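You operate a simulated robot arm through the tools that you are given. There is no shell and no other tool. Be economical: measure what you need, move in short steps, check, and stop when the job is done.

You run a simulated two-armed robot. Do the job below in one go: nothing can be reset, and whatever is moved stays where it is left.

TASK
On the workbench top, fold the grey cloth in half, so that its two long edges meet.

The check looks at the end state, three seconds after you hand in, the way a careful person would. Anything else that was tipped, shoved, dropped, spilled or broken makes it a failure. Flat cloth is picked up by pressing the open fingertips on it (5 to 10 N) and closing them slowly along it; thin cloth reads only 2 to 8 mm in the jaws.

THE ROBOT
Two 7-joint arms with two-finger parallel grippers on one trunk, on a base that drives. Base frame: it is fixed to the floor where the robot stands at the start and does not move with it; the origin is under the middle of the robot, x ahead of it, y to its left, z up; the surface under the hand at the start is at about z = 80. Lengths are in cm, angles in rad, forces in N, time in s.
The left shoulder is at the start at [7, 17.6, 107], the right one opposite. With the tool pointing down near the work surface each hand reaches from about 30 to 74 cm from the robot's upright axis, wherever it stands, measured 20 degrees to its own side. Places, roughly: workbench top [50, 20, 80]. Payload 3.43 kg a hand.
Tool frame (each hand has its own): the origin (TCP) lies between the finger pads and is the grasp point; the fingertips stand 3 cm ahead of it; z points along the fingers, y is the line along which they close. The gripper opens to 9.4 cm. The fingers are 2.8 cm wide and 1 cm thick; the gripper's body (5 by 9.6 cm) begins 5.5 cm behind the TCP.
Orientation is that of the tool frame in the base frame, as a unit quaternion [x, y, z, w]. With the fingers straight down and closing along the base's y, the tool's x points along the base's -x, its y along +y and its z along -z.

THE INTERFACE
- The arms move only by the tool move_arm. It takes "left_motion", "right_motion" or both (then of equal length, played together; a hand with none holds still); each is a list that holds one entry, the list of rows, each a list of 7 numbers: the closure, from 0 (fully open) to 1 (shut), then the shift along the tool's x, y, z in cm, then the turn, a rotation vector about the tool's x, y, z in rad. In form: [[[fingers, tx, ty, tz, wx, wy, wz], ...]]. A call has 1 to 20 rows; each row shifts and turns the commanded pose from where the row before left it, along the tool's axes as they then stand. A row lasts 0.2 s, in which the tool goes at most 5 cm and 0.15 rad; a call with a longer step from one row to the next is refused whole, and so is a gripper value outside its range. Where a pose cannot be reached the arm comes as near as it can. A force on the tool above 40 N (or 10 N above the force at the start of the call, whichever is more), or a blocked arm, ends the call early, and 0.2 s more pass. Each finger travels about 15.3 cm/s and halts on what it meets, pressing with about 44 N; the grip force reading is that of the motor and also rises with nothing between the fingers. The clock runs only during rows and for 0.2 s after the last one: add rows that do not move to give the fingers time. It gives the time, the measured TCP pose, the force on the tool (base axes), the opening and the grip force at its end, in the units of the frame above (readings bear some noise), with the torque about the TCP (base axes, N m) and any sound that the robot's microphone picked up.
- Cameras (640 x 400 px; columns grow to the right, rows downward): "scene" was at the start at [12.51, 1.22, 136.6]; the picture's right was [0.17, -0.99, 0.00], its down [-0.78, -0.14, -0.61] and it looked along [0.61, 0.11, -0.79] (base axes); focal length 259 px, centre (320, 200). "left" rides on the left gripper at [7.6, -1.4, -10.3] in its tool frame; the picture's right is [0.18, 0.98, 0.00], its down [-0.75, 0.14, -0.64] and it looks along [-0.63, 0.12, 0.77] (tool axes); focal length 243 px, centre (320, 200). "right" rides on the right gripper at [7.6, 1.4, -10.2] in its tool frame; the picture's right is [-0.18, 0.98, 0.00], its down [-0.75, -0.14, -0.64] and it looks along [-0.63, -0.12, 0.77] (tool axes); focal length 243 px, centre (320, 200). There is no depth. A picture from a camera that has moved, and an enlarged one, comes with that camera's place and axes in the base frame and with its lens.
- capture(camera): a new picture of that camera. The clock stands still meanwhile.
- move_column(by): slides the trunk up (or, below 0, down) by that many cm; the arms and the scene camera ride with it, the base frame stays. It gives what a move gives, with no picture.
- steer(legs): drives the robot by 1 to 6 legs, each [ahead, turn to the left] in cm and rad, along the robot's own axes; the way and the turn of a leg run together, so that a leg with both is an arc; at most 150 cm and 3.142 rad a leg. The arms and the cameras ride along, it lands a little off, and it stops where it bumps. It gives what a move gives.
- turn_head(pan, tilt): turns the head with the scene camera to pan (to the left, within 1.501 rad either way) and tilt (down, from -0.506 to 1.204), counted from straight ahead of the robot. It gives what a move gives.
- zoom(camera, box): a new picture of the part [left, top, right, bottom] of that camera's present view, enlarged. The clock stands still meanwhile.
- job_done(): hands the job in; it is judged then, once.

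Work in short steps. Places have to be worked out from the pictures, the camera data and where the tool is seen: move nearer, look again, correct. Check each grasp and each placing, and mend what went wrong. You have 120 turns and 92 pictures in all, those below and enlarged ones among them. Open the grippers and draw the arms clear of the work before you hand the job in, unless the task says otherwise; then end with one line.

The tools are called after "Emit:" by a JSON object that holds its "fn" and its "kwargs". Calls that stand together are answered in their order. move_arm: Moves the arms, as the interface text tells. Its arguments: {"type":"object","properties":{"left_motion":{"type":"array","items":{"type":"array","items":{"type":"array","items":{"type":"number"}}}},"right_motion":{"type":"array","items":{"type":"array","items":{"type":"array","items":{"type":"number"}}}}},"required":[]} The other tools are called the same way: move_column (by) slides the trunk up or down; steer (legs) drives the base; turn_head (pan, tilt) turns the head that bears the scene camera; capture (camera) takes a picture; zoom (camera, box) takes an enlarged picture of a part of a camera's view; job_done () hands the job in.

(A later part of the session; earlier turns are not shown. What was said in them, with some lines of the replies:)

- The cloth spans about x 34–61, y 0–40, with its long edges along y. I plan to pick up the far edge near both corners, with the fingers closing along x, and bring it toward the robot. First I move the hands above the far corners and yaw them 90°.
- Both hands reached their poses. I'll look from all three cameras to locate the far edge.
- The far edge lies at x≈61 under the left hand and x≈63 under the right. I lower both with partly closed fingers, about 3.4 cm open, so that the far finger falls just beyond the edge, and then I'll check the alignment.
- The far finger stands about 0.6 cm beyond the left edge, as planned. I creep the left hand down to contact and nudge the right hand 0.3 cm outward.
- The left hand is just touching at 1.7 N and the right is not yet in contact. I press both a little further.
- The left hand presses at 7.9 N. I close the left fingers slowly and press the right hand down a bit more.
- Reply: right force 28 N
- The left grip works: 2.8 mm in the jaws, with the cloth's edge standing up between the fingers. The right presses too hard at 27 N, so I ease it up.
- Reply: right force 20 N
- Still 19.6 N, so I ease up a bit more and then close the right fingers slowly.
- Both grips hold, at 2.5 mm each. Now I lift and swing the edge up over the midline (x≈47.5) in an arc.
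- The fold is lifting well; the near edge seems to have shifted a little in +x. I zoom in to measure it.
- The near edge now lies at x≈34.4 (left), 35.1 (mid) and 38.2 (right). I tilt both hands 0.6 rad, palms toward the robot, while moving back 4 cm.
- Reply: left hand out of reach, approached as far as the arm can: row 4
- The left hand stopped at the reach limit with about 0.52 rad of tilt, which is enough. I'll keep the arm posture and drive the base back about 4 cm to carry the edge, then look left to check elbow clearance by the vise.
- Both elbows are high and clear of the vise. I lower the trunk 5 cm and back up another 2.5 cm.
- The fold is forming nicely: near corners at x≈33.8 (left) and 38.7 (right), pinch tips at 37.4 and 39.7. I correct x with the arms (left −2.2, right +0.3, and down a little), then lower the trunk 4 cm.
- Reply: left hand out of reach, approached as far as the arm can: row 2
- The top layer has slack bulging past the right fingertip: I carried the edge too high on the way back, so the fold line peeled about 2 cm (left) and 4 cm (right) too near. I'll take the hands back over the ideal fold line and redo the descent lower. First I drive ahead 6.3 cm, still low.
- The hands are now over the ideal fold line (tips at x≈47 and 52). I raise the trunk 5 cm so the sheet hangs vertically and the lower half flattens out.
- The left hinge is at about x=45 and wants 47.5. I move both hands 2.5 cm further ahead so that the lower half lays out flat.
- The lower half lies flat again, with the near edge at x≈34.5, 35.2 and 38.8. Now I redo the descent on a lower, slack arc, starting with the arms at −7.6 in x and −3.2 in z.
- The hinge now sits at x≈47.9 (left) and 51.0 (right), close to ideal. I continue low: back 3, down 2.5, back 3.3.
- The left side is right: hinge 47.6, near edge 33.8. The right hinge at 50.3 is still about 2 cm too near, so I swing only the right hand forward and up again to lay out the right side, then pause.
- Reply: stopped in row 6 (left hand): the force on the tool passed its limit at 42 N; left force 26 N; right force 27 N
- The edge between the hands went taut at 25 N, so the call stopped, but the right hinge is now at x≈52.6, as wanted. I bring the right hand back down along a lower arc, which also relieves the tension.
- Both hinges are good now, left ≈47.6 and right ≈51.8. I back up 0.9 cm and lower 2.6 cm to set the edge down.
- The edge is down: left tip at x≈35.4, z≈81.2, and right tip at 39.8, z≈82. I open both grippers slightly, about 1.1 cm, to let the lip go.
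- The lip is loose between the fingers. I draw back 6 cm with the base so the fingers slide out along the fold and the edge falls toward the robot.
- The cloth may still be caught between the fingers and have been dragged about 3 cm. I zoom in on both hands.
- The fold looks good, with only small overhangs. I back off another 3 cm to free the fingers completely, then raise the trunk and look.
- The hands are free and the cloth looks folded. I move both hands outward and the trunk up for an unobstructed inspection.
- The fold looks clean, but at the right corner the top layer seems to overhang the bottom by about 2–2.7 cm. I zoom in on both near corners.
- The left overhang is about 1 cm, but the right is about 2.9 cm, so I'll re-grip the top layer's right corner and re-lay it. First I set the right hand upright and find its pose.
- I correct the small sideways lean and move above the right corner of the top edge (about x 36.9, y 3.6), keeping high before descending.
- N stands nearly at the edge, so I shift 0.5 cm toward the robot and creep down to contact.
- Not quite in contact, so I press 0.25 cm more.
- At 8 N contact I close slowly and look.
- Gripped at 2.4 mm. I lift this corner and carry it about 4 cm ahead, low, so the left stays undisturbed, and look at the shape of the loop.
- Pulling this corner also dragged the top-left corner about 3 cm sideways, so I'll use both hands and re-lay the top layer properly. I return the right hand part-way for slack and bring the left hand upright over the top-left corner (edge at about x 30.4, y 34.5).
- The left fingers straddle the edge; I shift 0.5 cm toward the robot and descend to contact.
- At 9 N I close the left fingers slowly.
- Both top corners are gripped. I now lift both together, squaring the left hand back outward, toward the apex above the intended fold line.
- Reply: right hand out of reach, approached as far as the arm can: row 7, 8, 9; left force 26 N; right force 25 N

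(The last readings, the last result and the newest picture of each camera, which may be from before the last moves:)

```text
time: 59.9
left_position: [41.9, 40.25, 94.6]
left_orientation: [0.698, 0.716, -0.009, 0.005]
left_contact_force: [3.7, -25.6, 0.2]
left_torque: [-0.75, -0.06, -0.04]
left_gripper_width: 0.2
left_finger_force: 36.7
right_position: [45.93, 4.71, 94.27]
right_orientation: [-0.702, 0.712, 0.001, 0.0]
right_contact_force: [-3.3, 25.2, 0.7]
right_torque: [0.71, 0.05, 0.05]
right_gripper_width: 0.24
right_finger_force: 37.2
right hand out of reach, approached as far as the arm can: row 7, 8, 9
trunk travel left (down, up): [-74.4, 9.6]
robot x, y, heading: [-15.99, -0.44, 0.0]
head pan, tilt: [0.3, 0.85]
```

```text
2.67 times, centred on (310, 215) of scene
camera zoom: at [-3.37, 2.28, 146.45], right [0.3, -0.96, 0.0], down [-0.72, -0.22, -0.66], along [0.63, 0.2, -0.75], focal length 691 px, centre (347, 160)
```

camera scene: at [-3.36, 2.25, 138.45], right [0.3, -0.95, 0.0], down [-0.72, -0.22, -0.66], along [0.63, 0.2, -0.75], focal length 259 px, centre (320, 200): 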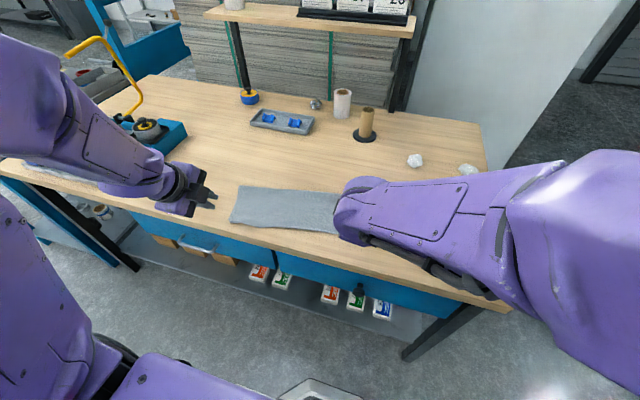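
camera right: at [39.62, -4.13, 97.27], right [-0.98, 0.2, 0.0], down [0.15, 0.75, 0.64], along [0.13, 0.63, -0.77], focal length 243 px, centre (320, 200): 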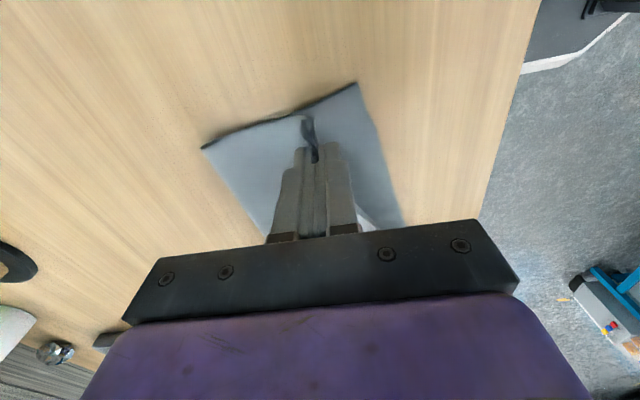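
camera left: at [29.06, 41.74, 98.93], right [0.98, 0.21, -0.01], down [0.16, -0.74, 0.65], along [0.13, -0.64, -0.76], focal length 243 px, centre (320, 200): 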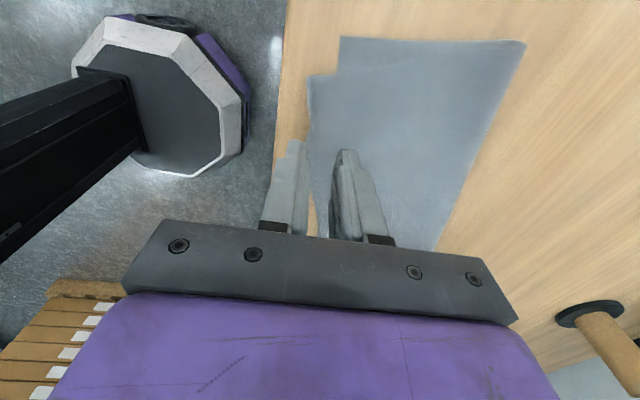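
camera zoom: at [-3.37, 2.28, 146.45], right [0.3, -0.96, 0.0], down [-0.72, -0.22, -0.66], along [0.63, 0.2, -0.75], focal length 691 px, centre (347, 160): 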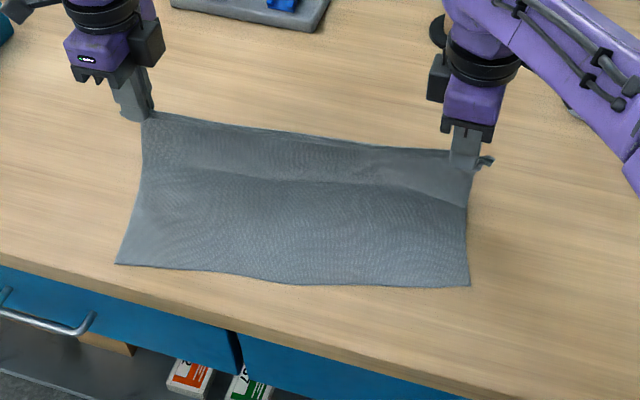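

The edge is taut at 25 N, so I bring the left hand in by 1.3 cm, then drive ahead 5 cm since the right arm is at its reach limit.

Emit:
{"fn": "move_arm", "kwargs": {"left_motion": [[[1, -0.7, 0, 0, 0, 0, 0], [1, -0.6, 0, 0, 0, 0, 0], [1, 0, 0, 0, 0, 0, 0]]]}}

Emit:
{"fn": "steer", "kwargs": {"legs": [[5, 0]]}}

Emit:
{"fn": "zoom", "kwargs": {"camera": "scene", "box": [190, 140, 430, 290]}}

```text
time: 60.7
left_position: [41.91, 39.07, 94.58]
left_orientation: [0.698, 0.716, -0.009, 0.003]
left_contact_force: [1.6, -10.2, 0.0]
left_torque: [-0.32, -0.01, 0.01]
left_gripper_width: 0.2
left_finger_force: 36.4
right_position: [46.08, 4.47, 94.14]
right_orientation: [-0.702, 0.712, 0.0, 0.0]
right_contact_force: [-1.0, 9.9, 0.2]
right_torque: [0.21, 0.02, 0.02]
right_gripper_width: 0.24
right_finger_force: 36.5
trunk travel left (down, up): [-74.4, 9.6]
robot x, y, heading: [-15.77, -0.06, 0.001]
head pan, tilt: [0.3, 0.85]
```

```text
time: 61.6
left_position: [45.67, 39.25, 95.38]
left_orientation: [0.699, 0.715, -0.006, 0.008]
left_contact_force: [0.7, -8.1, 0.9]
left_torque: [-0.21, -0.09, -0.01]
left_gripper_width: 0.21
left_finger_force: 36.6
right_position: [50.09, 4.66, 95.02]
right_orientation: [-0.703, 0.711, -0.004, 0.003]
right_contact_force: [-1.6, 7.5, 0.1]
right_torque: [0.21, 0.0, 0.03]
right_gripper_width: 0.23
right_finger_force: 37.5
trunk travel left (down, up): [-74.4, 9.6]
robot x, y, heading: [-11.46, -0.11, -0.001]
head pan, tilt: [0.3, 0.85]
```

```text
2.67 times, centred on (310, 215) of scene
camera zoom: at [0.26, 2.24, 146.57], right [0.3, -0.95, 0.0], down [-0.71, -0.22, -0.67], along [0.64, 0.2, -0.75], focal length 691 px, centre (347, 160)
```

zoom: 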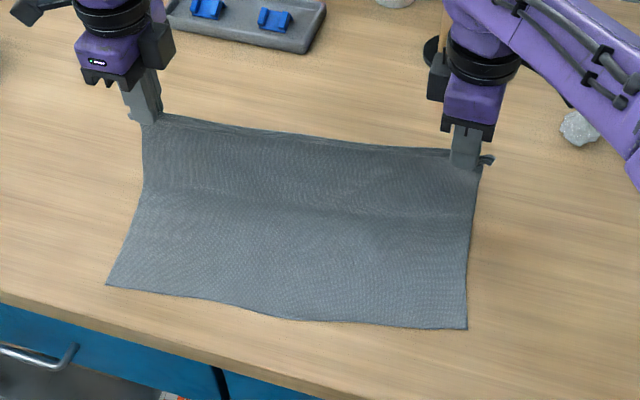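

The near edge is undisturbed: left 31.3, right 38.1. The right tip needs about 2 cm more, so I drive 2 cm ahead and take the left hand back 1.7 cm.

Emit:
{"fn": "steer", "kwargs": {"legs": [[2, 0]]}}

Emit:
{"fn": "move_arm", "kwargs": {"left_motion": [[[1, 0, -0.8, 0, 0, 0, 0], [1, 0, -0.7, 0, 0, 0, 0], [1, 0, 0, 0, 0, 0, 0]]], "right_motion": [[[1, -0.4, 0, 0, 0, 0, 0], [1, -0.4, 0, 0, 0, 0, 0], [1, 0, 0, 0, 0, 0, 0]]]}}

Emit:
{"fn": "capture", "kwargs": {"camera": "left"}}

Emit:
{"fn": "capture", "kwargs": {"camera": "right"}}

```text
time: 62.4
left_position: [48.2, 39.09, 94.97]
left_orientation: [0.697, 0.717, -0.007, 0.006]
left_contact_force: [1.2, -6.9, 0.4]
left_torque: [-0.18, -0.06, -0.03]
left_gripper_width: 0.2
left_finger_force: 37.0
right_position: [52.46, 4.77, 94.64]
right_orientation: [-0.704, 0.711, -0.001, 0.001]
right_contact_force: [-0.7, 6.5, 0.5]
right_torque: [0.17, 0.03, 0.03]
right_gripper_width: 0.25
right_finger_force: 37.2
trunk travel left (down, up): [-74.4, 9.6]
robot x, y, heading: [-8.86, -0.31, 0.003]
head pan, tilt: [0.3, 0.85]
```

```text
time: 63.2
left_position: [47.1, 39.09, 94.69]
left_orientation: [0.698, 0.716, -0.009, 0.005]
left_contact_force: [-0.1, -1.2, 0.1]
left_torque: [-0.05, 0.0, -0.02]
left_gripper_width: 0.21
left_finger_force: 37.0
right_position: [52.86, 5.76, 94.39]
right_orientation: [-0.704, 0.71, 0.0, 0.0]
right_contact_force: [-0.8, 1.8, 0.0]
right_torque: [0.04, 0.02, 0.0]
right_gripper_width: 0.23
right_finger_force: 36.9
trunk travel left (down, up): [-74.4, 9.6]
robot x, y, heading: [-9.19, -0.11, -0.001]
head pan, tilt: [0.3, 0.85]
```

```text
26 pictures are left
camera left: at [45.35, 46.85, 104.82], right [0.98, 0.21, -0.01], down [0.16, -0.74, 0.66], along [0.13, -0.64, -0.75], focal length 243 px, centre (320, 200)
```

left: 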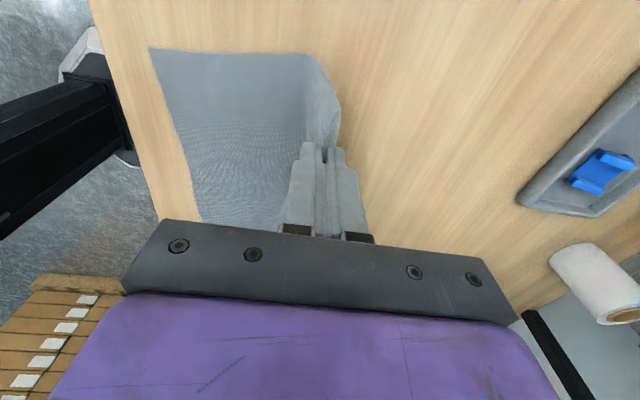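

```text
25 pictures are left
camera right: at [51.41, -2.0, 104.57], right [-0.98, 0.19, 0.0], down [0.15, 0.75, 0.64], along [0.13, 0.63, -0.77], focal length 243 px, centre (320, 200)
```

right: 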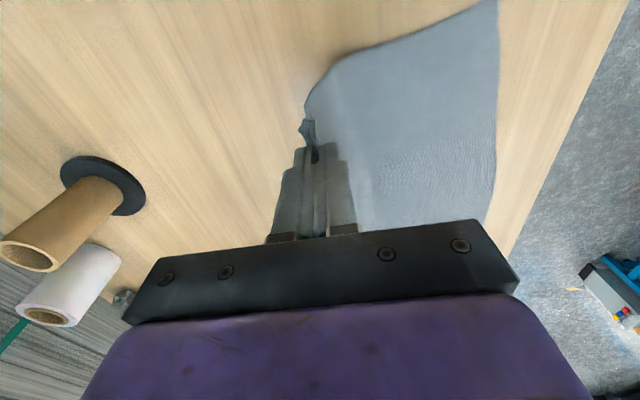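

Both tips are just beyond the desired hinge, and the near edge is unchanged (left 31.2). I bring both hands back in a slack arc with a slight −y drift to square the corners.

Emit:
{"fn": "move_arm", "kwargs": {"left_motion": [[[1, -0.3, -1, -0.4, 0, 0, 0], [1, 0, -1, -0.4, 0, 0, 0], [1, -0.3, -2, -1.2, 0, 0, 0], [1, -0.3, -2, -1.5, 0, 0, 0], [1, -0.3, -2, -1.6, 0, 0, 0], [1, -0.3, -2, -1.6, 0, 0, 0], [1, -0.2, -1.5, -1.2, 0, 0, 0], [1, 0, 0, 0, 0, 0, 0]]], "right_motion": [[[1, 0.3, 1, -0.4, 0, 0, 0], [1, 0, 1, -0.4, 0, 0, 0], [1, 0.35, 2, -1.2, 0, 0, 0], [1, 0.35, 2, -1.5, 0, 0, 0], [1, 0.35, 2, -1.6, 0, 0, 0], [1, 0.35, 2, -1.6, 0, 0, 0], [1, 0.3, 1.5, -1.2, 0, 0, 0], [1, 0, 0, 0, 0, 0, 0]]]}}

```text
time: 65.0
left_position: [35.67, 37.26, 102.72]
left_orientation: [0.698, 0.716, -0.009, 0.005]
left_contact_force: [0.8, -1.5, 0.1]
left_torque: [0.02, 0.0, 0.02]
left_gripper_width: 0.19
left_finger_force: 37.4
right_position: [41.05, 3.89, 102.25]
right_orientation: [-0.703, 0.711, 0.0, 0.001]
right_contact_force: [-0.6, 1.7, -0.2]
right_torque: [0.07, 0.01, -0.02]
right_gripper_width: 0.22
right_finger_force: 36.3
trunk travel left (down, up): [-74.4, 9.6]
robot x, y, heading: [-9.07, 0.02, -0.002]
head pan, tilt: [0.3, 0.85]
```

I got the z sign wrong: the hands rose 8 cm instead of descending, lifting the cloth. I retrace the same path back to the apex and check.

Emit:
{"fn": "move_arm", "kwargs": {"left_motion": [[[1, 0.2, 1.5, 1.2, 0, 0, 0], [1, 0.3, 2, 1.6, 0, 0, 0], [1, 0.3, 2, 1.6, 0, 0, 0], [1, 0.3, 2, 1.5, 0, 0, 0], [1, 0.3, 2, 1.2, 0, 0, 0], [1, 0, 1, 0.4, 0, 0, 0], [1, 0.3, 1, 0.4, 0, 0, 0], [1, 0, 0, 0, 0, 0, 0], [1, 0, 0, 0, 0, 0, 0]]], "right_motion": [[[1, -0.3, -1.5, 1.2, 0, 0, 0], [1, -0.35, -2, 1.6, 0, 0, 0], [1, -0.35, -2, 1.6, 0, 0, 0], [1, -0.35, -2, 1.5, 0, 0, 0], [1, -0.35, -2, 1.2, 0, 0, 0], [1, 0, -1, 0.4, 0, 0, 0], [1, -0.3, -1, 0.4, 0, 0, 0], [1, 0, 0, 0, 0, 0, 0], [1, 0, 0, 0, 0, 0, 0]]]}}

Emit:
{"fn": "zoom", "kwargs": {"camera": "scene", "box": [190, 140, 430, 290]}}

Emit:
{"fn": "capture", "kwargs": {"camera": "left"}}

Emit:
{"fn": "capture", "kwargs": {"camera": "right"}}

```text
time: 67.0
left_position: [47.0, 38.98, 94.64]
left_orientation: [0.698, 0.716, -0.008, 0.006]
left_contact_force: [0.8, -2.2, 0.5]
left_torque: [-0.06, 0.01, -0.02]
left_gripper_width: 0.2
left_finger_force: 36.4
right_position: [52.65, 5.47, 94.5]
right_orientation: [-0.704, 0.71, -0.001, 0.0]
right_contact_force: [-0.7, 1.9, -0.1]
right_torque: [0.12, -0.03, 0.02]
right_gripper_width: 0.23
right_finger_force: 36.8
trunk travel left (down, up): [-74.4, 9.6]
robot x, y, heading: [-9.4, 0.07, 0.002]
head pan, tilt: [0.3, 0.85]
```

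```text
2.67 times, centred on (310, 215) of scene
camera zoom: at [3.44, 2.29, 146.45], right [0.3, -0.95, 0.0], down [-0.72, -0.22, -0.66], along [0.63, 0.2, -0.75], focal length 691 px, centre (347, 160)
```

zoom: 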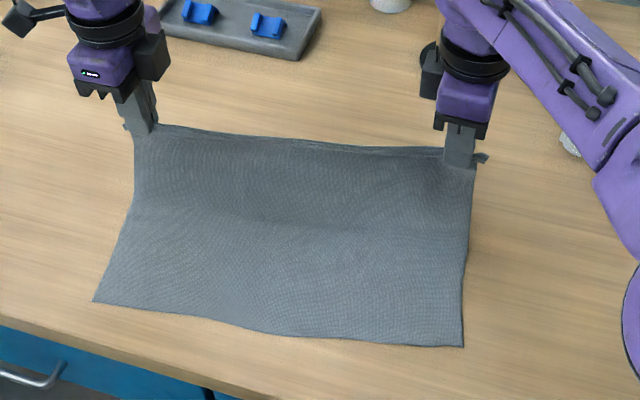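

```text
23 pictures are left
camera left: at [45.22, 46.83, 104.73], right [0.98, 0.21, -0.01], down [0.16, -0.74, 0.66], along [0.13, -0.64, -0.75], focal length 243 px, centre (320, 200)
```

left: 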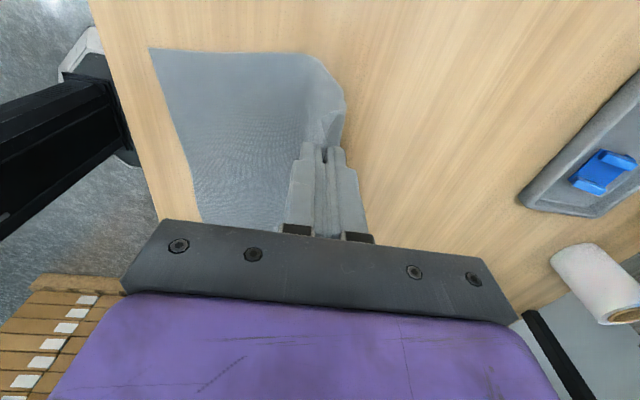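

```text
22 pictures are left
camera right: at [51.36, -2.16, 104.71], right [-0.98, 0.19, 0.0], down [0.15, 0.75, 0.64], along [0.13, 0.63, -0.77], focal length 243 px, centre (320, 200)
```

right: 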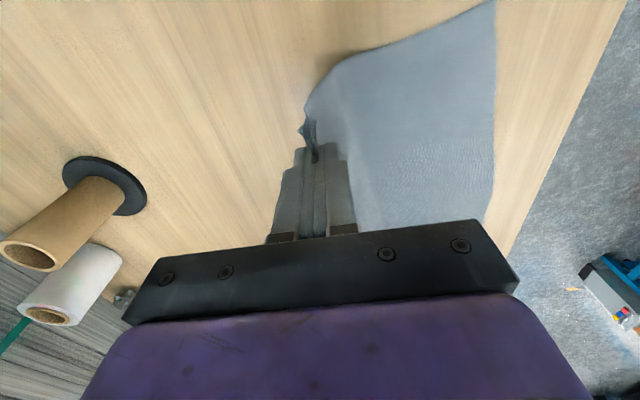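

The state is restored, with the near edge unchanged. Now the real descent, with positive tz for down.

Emit:
{"fn": "move_arm", "kwargs": {"left_motion": [[[1, -0.3, -1, 0.4, 0, 0, 0], [1, 0, -1, 0.4, 0, 0, 0], [1, -0.3, -2, 1.2, 0, 0, 0], [1, -0.3, -2, 1.5, 0, 0, 0], [1, -0.3, -2, 1.6, 0, 0, 0], [1, -0.3, -2, 1.6, 0, 0, 0], [1, -0.2, -1.5, 1.2, 0, 0, 0], [1, 0, 0, 0, 0, 0, 0]]], "right_motion": [[[1, 0.3, 1, 0.4, 0, 0, 0], [1, 0, 1, 0.4, 0, 0, 0], [1, 0.35, 2, 1.2, 0, 0, 0], [1, 0.35, 2, 1.5, 0, 0, 0], [1, 0.35, 2, 1.6, 0, 0, 0], [1, 0.35, 2, 1.6, 0, 0, 0], [1, 0.3, 1.5, 1.2, 0, 0, 0], [1, 0, 0, 0, 0, 0, 0]]]}}

Emit:
{"fn": "capture", "kwargs": {"camera": "left"}}

Emit:
{"fn": "capture", "kwargs": {"camera": "right"}}

```text
time: 68.8
left_position: [35.5, 36.88, 86.51]
left_orientation: [0.698, 0.716, -0.009, 0.005]
left_contact_force: [-0.7, 0.4, -0.4]
left_torque: [-0.01, -0.01, -0.01]
left_gripper_width: 0.17
left_finger_force: 36.9
right_position: [41.06, 3.77, 86.66]
right_orientation: [-0.704, 0.71, -0.001, 0.001]
right_contact_force: [-0.4, 0.0, 0.2]
right_torque: [-0.03, -0.01, 0.0]
right_gripper_width: 0.24
right_finger_force: 37.1
trunk travel left (down, up): [-74.4, 9.6]
robot x, y, heading: [-9.14, -0.2, 0.0]
head pan, tilt: [0.3, 0.85]
```

```text
21 pictures are left
camera left: at [33.73, 44.68, 96.61], right [0.98, 0.21, -0.01], down [0.16, -0.74, 0.66], along [0.13, -0.64, -0.75], focal length 243 px, centre (320, 200)
```

left: 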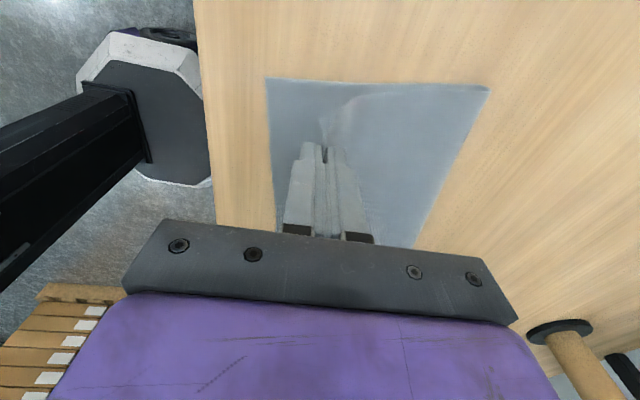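

```text
20 pictures are left
camera right: at [39.68, -3.79, 96.81], right [-0.98, 0.19, 0.0], down [0.15, 0.75, 0.64], along [0.13, 0.63, -0.77], focal length 243 px, centre (320, 200)
```

right: 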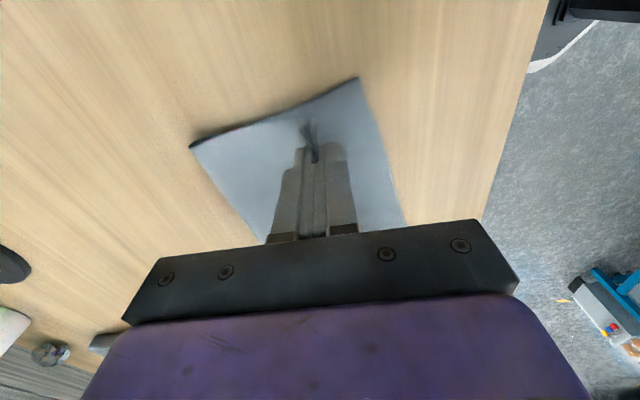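

The fold line is good: left 45.3, right 51.2, with lengths about 14 and 13. I do the final approach to the near edge with a 0.45 rad tilt.

Emit:
{"fn": "move_arm", "kwargs": {"left_motion": [[[1, 0.1, -1.55, 0.3, -0.15, 0, 0], [1, 0, -1.58, 0.13, -0.15, 0, 0], [1, 0, -1.59, -0.04, -0.15, 0, 0], [1, 0, 0, 0, 0, 0, 0]]], "right_motion": [[[1, 0.1, 1.3, 0.3, 0.15, 0, 0], [1, 0, 1.33, 0.17, 0.15, 0, 0], [1, 0, 1.35, 0.03, 0.15, 0, 0], [1, 0, 0, 0, 0, 0, 0]]]}}

```text
time: 69.8
left_position: [30.47, 36.86, 85.45]
left_orientation: [0.68, 0.699, 0.152, 0.16]
left_contact_force: [1.9, -6.1, -0.3]
left_torque: [-0.16, 0.0, -0.04]
left_gripper_width: 0.2
left_finger_force: 36.4
right_position: [37.54, 3.06, 85.23]
right_orientation: [-0.676, 0.704, -0.151, 0.153]
right_contact_force: [-1.5, 5.6, -0.5]
right_torque: [0.16, 0.09, 0.1]
right_gripper_width: 0.21
right_finger_force: 37.2
trunk travel left (down, up): [-74.4, 9.6]
robot x, y, heading: [-8.97, -0.45, 0.002]
head pan, tilt: [0.3, 0.85]
```

The tips are at x≈31.8 (left) and 38.8 (right), 2.6 cm up. I lower the trunk 1.6 cm and view the corners.

Emit:
{"fn": "move_column", "kwargs": {"by": -1.6}}

Emit:
{"fn": "capture", "kwargs": {"camera": "left"}}

Emit:
{"fn": "capture", "kwargs": {"camera": "right"}}

```text
time: 70.5
left_position: [30.71, 37.0, 83.94]
left_orientation: [0.679, 0.7, 0.152, 0.161]
left_contact_force: [1.0, -3.3, 0.6]
left_torque: [-0.1, 0.01, -0.06]
left_gripper_width: 0.2
left_finger_force: 36.5
right_position: [37.76, 3.26, 83.84]
right_orientation: [-0.677, 0.703, -0.151, 0.157]
right_contact_force: [-0.8, 4.6, 0.4]
right_torque: [0.14, 0.08, 0.05]
right_gripper_width: 0.24
right_finger_force: 37.1
trunk travel left (down, up): [-72.8, 11.2]
robot x, y, heading: [-9.17, -0.3, -0.002]
head pan, tilt: [0.3, 0.85]
```

```text
19 pictures are left
camera left: at [24.62, 44.62, 92.38], right [0.88, 0.22, 0.42], down [-0.13, -0.74, 0.65], along [0.45, -0.63, -0.63], focal length 243 px, centre (320, 200)
```

left: 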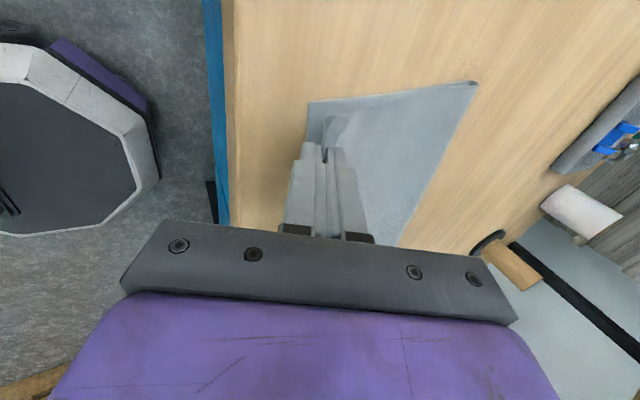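

```text
18 pictures are left
camera right: at [31.91, -4.21, 92.38], right [-0.88, 0.22, -0.41], down [-0.12, 0.75, 0.65], along [0.45, 0.63, -0.63], focal length 243 px, centre (320, 200)
```

right: 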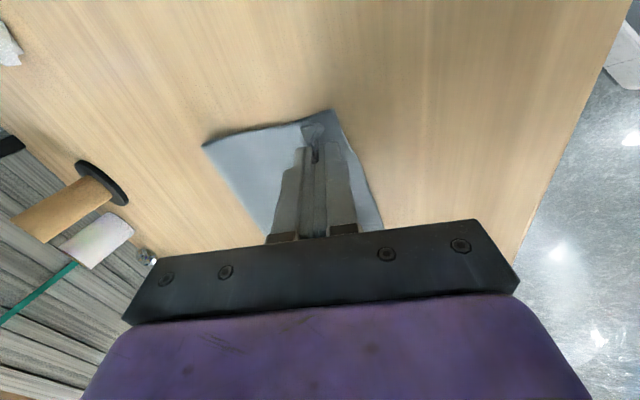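

All corners line up, left 30.9/44.7 and right 38/51. I open to about 1.8 cm and this time retreat along the finger axis, so the far finger doesn't drag the lip.

Emit:
{"fn": "move_arm", "kwargs": {"left_motion": [[[0.95, 0, 0, 0, 0, 0, 0], [0.9, 0, 0, 0, 0, 0, 0], [0.85, 0, 0, 0, 0, 0, 0], [0.81, 0, 0, 0, 0, 0, 0], [0.81, 0, 0, 0, 0, 0, 0], [0.81, 0, 0, -0.5, 0, 0, 0], [0.81, 0, 0, -0.7, 0, 0, 0], [0.81, 0, 0, -1, 0, 0, 0], [0.81, 0, 0, -1.5, 0, 0, 0], [0.81, 0, 0, -2, 0, 0, 0], [0.81, 0, 0, 0, 0, 0, 0]]], "right_motion": [[[0.95, 0, 0, 0, 0, 0, 0], [0.9, 0, 0, 0, 0, 0, 0], [0.85, 0, 0, 0, 0, 0, 0], [0.81, 0, 0, 0, 0, 0, 0], [0.81, 0, 0, 0, 0, 0, 0], [0.81, 0, 0, -0.5, 0, 0, 0], [0.81, 0, 0, -0.7, 0, 0, 0], [0.81, 0, 0, -1, 0, 0, 0], [0.81, 0, 0, -1.5, 0, 0, 0], [0.81, 0, 0, -2, 0, 0, 0], [0.81, 0, 0, 0, 0, 0, 0]]]}}

Emit:
{"fn": "capture", "kwargs": {"camera": "left"}}

Emit:
{"fn": "capture", "kwargs": {"camera": "right"}}

```text
time: 72.6
left_position: [28.61, 37.01, 88.32]
left_orientation: [0.679, 0.7, 0.152, 0.161]
left_contact_force: [0.1, 0.0, 0.1]
left_torque: [-0.01, -0.03, 0.01]
left_gripper_width: 1.78
left_finger_force: 0.2
right_position: [31.98, 2.79, 83.51]
right_orientation: [-0.676, 0.722, -0.097, 0.106]
right_contact_force: [-1.8, -1.1, 10.5]
right_torque: [-0.17, 0.18, 0.01]
right_gripper_width: 1.65
right_finger_force: 0.2
trunk travel left (down, up): [-72.8, 11.2]
robot x, y, heading: [-9.27, -0.19, -0.002]
head pan, tilt: [0.3, 0.85]
stopped in row 10 (right hand): the arm was blocked; the commanded pose is now the measured one
```

```text
17 pictures are left
camera left: at [22.5, 44.67, 96.84], right [0.88, 0.21, 0.42], down [-0.13, -0.75, 0.65], along [0.45, -0.63, -0.63], focal length 243 px, centre (320, 200)
```

left: 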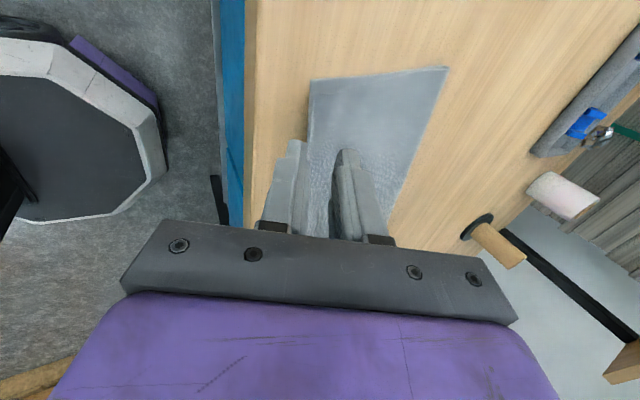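

```text
16 pictures are left
camera right: at [27.31, -4.76, 92.62], right [-0.93, 0.25, -0.27], down [0.0, 0.74, 0.67], along [0.37, 0.63, -0.69], focal length 243 px, centre (320, 200)
```

right: 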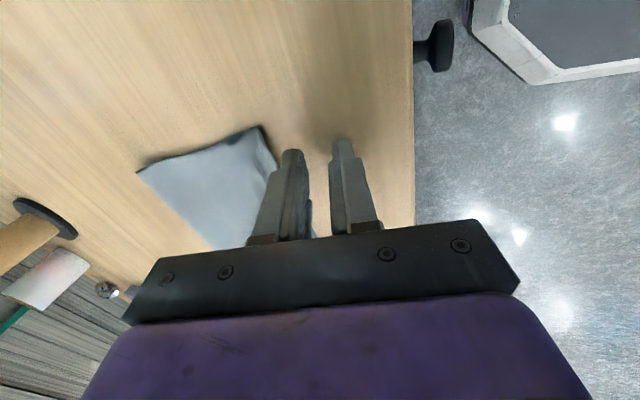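

The left released cleanly. The right arm hit its limit and slid back to the bare table at x≈32; it looks clear of the cloth, so I raise the trunk to lift both off.

Emit:
{"fn": "move_column", "kwargs": {"by": 10}}

Emit:
{"fn": "zoom", "kwargs": {"camera": "scene", "box": [190, 180, 430, 330]}}

Emit:
{"fn": "capture", "kwargs": {"camera": "right"}}

```text
time: 74.0
left_position: [28.67, 37.03, 98.28]
left_orientation: [0.679, 0.7, 0.152, 0.16]
left_contact_force: [0.1, -0.1, 0.0]
left_torque: [0.0, 0.0, 0.0]
left_gripper_width: 1.8
left_finger_force: 0.1
right_position: [32.16, 2.79, 93.5]
right_orientation: [-0.677, 0.722, -0.096, 0.107]
right_contact_force: [-0.3, 0.8, 0.2]
right_torque: [0.0, 0.01, 0.0]
right_gripper_width: 1.8
right_finger_force: 0.0
trunk travel left (down, up): [-82.8, 1.2]
robot x, y, heading: [-9.28, -0.29, 0.004]
head pan, tilt: [0.3, 0.85]
```

```text
2.67 times, centred on (310, 255) of scene
camera zoom: at [3.51, 2.29, 154.84], right [0.3, -0.95, 0.0], down [-0.72, -0.22, -0.66], along [0.63, 0.2, -0.75], focal length 691 px, centre (347, 53)
```

zoom: 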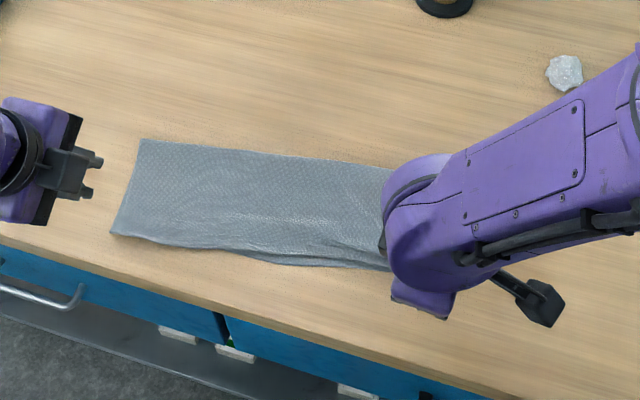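

```text
14 pictures are left
camera right: at [27.46, -4.73, 102.59], right [-0.93, 0.25, -0.27], down [0.0, 0.74, 0.67], along [0.37, 0.63, -0.69], focal length 243 px, centre (320, 200)
```

right: 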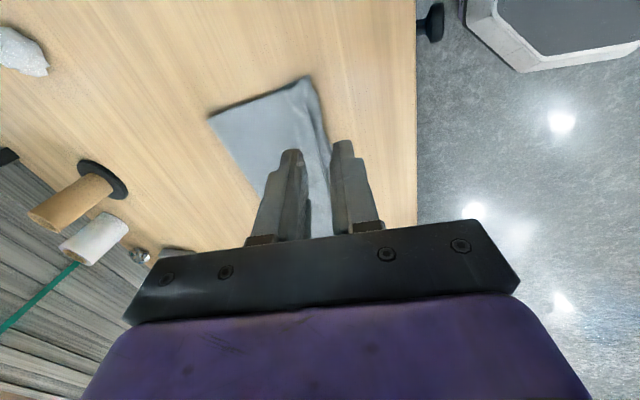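

Both hands are off. I back up 8 cm and swing the hands outward to inspect.

Emit:
{"fn": "steer", "kwargs": {"legs": [[-8, 0]]}}

Emit:
{"fn": "move_arm", "kwargs": {"left_motion": [[[0.81, 2.5, 0, 0, 0, 0, 0], [0.81, 2.5, 0, 0, 0, 0, 0], [0.81, 2.5, 0, 0, 0, 0, 0], [0.81, 2.5, 0, 0, 0, 0, 0], [0.81, 0, 0, 0, 0, 0, 0]]], "right_motion": [[[0.81, 4, 0, -1, 0, 0, 0], [0.81, 4, 0, -1, 0, 0, 0], [0.81, 4, 0, -1, 0, 0, 0], [0.81, 4, 0, -1, 0, 0, 0], [0.81, 0, 0, 0, 0, 0, 0]]]}}

Emit:
{"fn": "zoom", "kwargs": {"camera": "scene", "box": [200, 150, 400, 275]}}

```text
time: 75.0
left_position: [20.87, 36.96, 98.23]
left_orientation: [0.68, 0.699, 0.151, 0.16]
left_contact_force: [-0.2, 0.2, 0.7]
left_torque: [0.01, 0.03, 0.02]
left_gripper_width: 1.79
left_finger_force: 0.0
right_position: [24.18, 2.78, 93.43]
right_orientation: [-0.676, 0.723, -0.096, 0.106]
right_contact_force: [-0.3, 1.1, -0.4]
right_torque: [0.01, 0.0, -0.02]
right_gripper_width: 1.81
right_finger_force: 0.0
trunk travel left (down, up): [-82.8, 1.2]
robot x, y, heading: [-17.18, -0.06, 0.005]
head pan, tilt: [0.3, 0.85]
```

```text
time: 75.8
left_position: [20.39, 43.9, 98.29]
left_orientation: [0.68, 0.699, 0.152, 0.162]
left_contact_force: [-0.5, -0.1, -0.5]
left_torque: [0.01, -0.01, 0.02]
left_gripper_width: 1.81
left_finger_force: 0.0
right_position: [18.97, -8.31, 92.23]
right_orientation: [-0.655, 0.752, -0.026, 0.073]
right_contact_force: [-0.4, 0.2, 0.4]
right_torque: [-0.02, -0.01, 0.0]
right_gripper_width: 1.79
right_finger_force: 0.1
trunk travel left (down, up): [-82.8, 1.2]
robot x, y, heading: [-17.19, 0.01, 0.004]
head pan, tilt: [0.3, 0.85]
stopped in row 4 (right hand): the arm was blocked; the commanded pose is now the measured one
```

```text
3.20 times, centred on (300, 212) of scene
camera zoom: at [-4.83, 2.24, 154.88], right [0.3, -0.96, 0.0], down [-0.72, -0.22, -0.66], along [0.63, 0.2, -0.75], focal length 830 px, centre (384, 160)
```

zoom: 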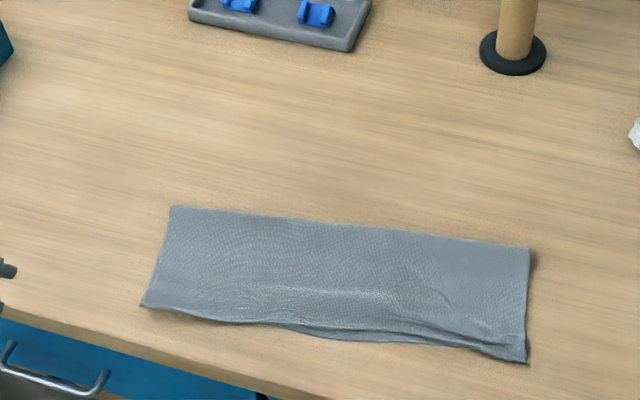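

Very good now. I zoom in close on the near edge to check how well the two layers meet.

Emit:
{"fn": "zoom", "kwargs": {"camera": "scene", "box": [290, 215, 378, 270]}}

Emit:
{"fn": "zoom", "kwargs": {"camera": "scene", "box": [235, 205, 323, 260]}}

Emit:
{"fn": "capture", "kwargs": {"camera": "left"}}

```text
7.27 times, centred on (334, 242) of scene
camera zoom: at [-4.83, 2.24, 154.88], right [0.3, -0.96, 0.0], down [-0.72, -0.22, -0.66], along [0.63, 0.2, -0.75], focal length 1886 px, centre (218, -109)
```

zoom: 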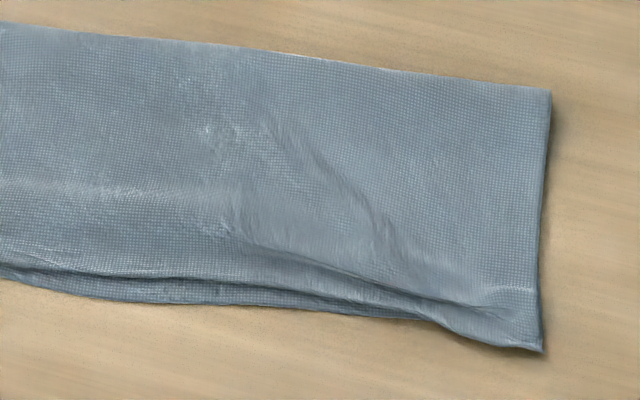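

```text
7.27 times, centred on (279, 232) of scene
camera zoom: at [-4.83, 2.24, 154.88], right [0.3, -0.96, 0.0], down [-0.72, -0.22, -0.66], along [0.63, 0.2, -0.75], focal length 1886 px, centre (618, -36)
```

zoom: 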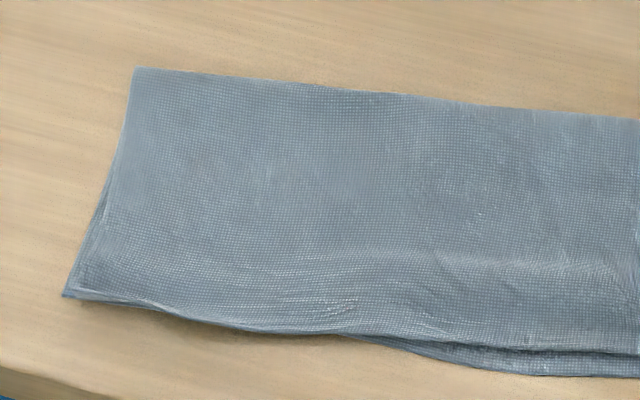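

```text
10 pictures are left
camera left: at [14.29, 51.64, 106.77], right [0.88, 0.21, 0.42], down [-0.13, -0.74, 0.65], along [0.45, -0.63, -0.63], focal length 243 px, centre (320, 200)
```

left: 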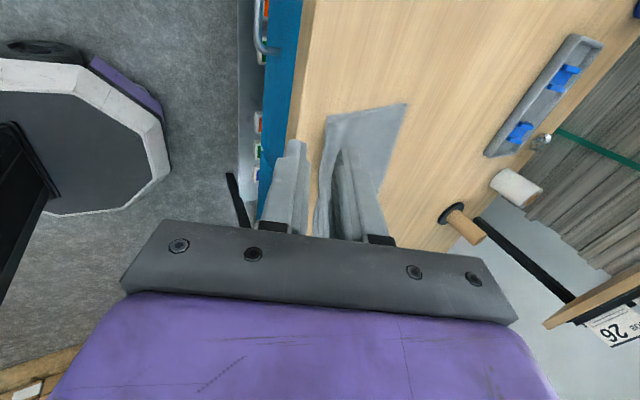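

The edges now meet within about 1 cm along their length, the corners coincide, and nothing else has moved. I open the grippers fully, well clear of the work.

Emit:
{"fn": "move_arm", "kwargs": {"left_motion": [[[0, 0, 0, -1, 0, 0, 0], [0, 0, 0, 0, 0, 0, 0], [0, 0, 0, 0, 0, 0, 0], [0, 0, 0, 0, 0, 0, 0]]], "right_motion": [[[0, 0, 0, 0, 0, 0, 0], [0, 0, 0, 0, 0, 0, 0], [0, 0, 0, 0, 0, 0, 0], [0, 0, 0, 0, 0, 0, 0]]]}}

Emit:
{"fn": "capture", "kwargs": {"camera": "scene"}}

```text
time: 76.8
left_position: [19.92, 43.91, 99.24]
left_orientation: [0.68, 0.699, 0.152, 0.161]
left_contact_force: [-0.1, -0.3, -0.5]
left_torque: [-0.01, -0.02, 0.02]
left_gripper_width: 9.41
left_finger_force: 0.0
right_position: [19.18, -8.26, 92.12]
right_orientation: [-0.656, 0.751, -0.026, 0.073]
right_contact_force: [-0.2, 0.2, -0.1]
right_torque: [0.04, -0.03, -0.02]
right_gripper_width: 9.38
right_finger_force: 0.0
trunk travel left (down, up): [-82.8, 1.2]
robot x, y, heading: [-16.91, 0.09, -0.001]
head pan, tilt: [0.3, 0.85]
```

```text
9 pictures are left
camera scene: at [-4.62, 2.24, 154.86], right [0.3, -0.96, 0.0], down [-0.72, -0.22, -0.66], along [0.63, 0.2, -0.75], focal length 259 px, centre (320, 200)
```

scene: 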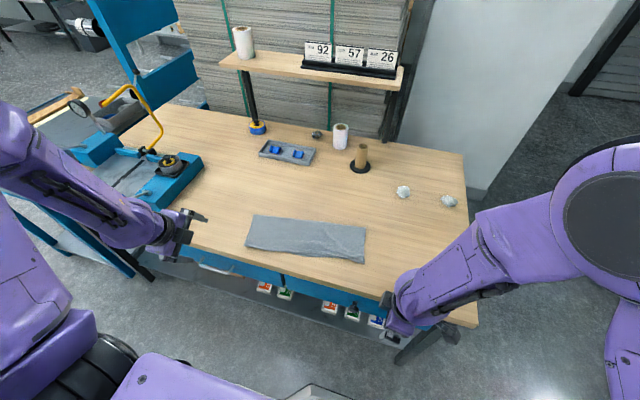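

The cloth is folded, the hands are clear and open, and everything else is in place, so I hand the job in.

Emit:
{"fn": "job_done", "kwargs": {}}

```text
The job is handed in.
```

The grey cloth is folded in half on the workbench; its two long edges meet to within about 1 cm, the corners coincide, and nothing else on the bench appears to have moved.
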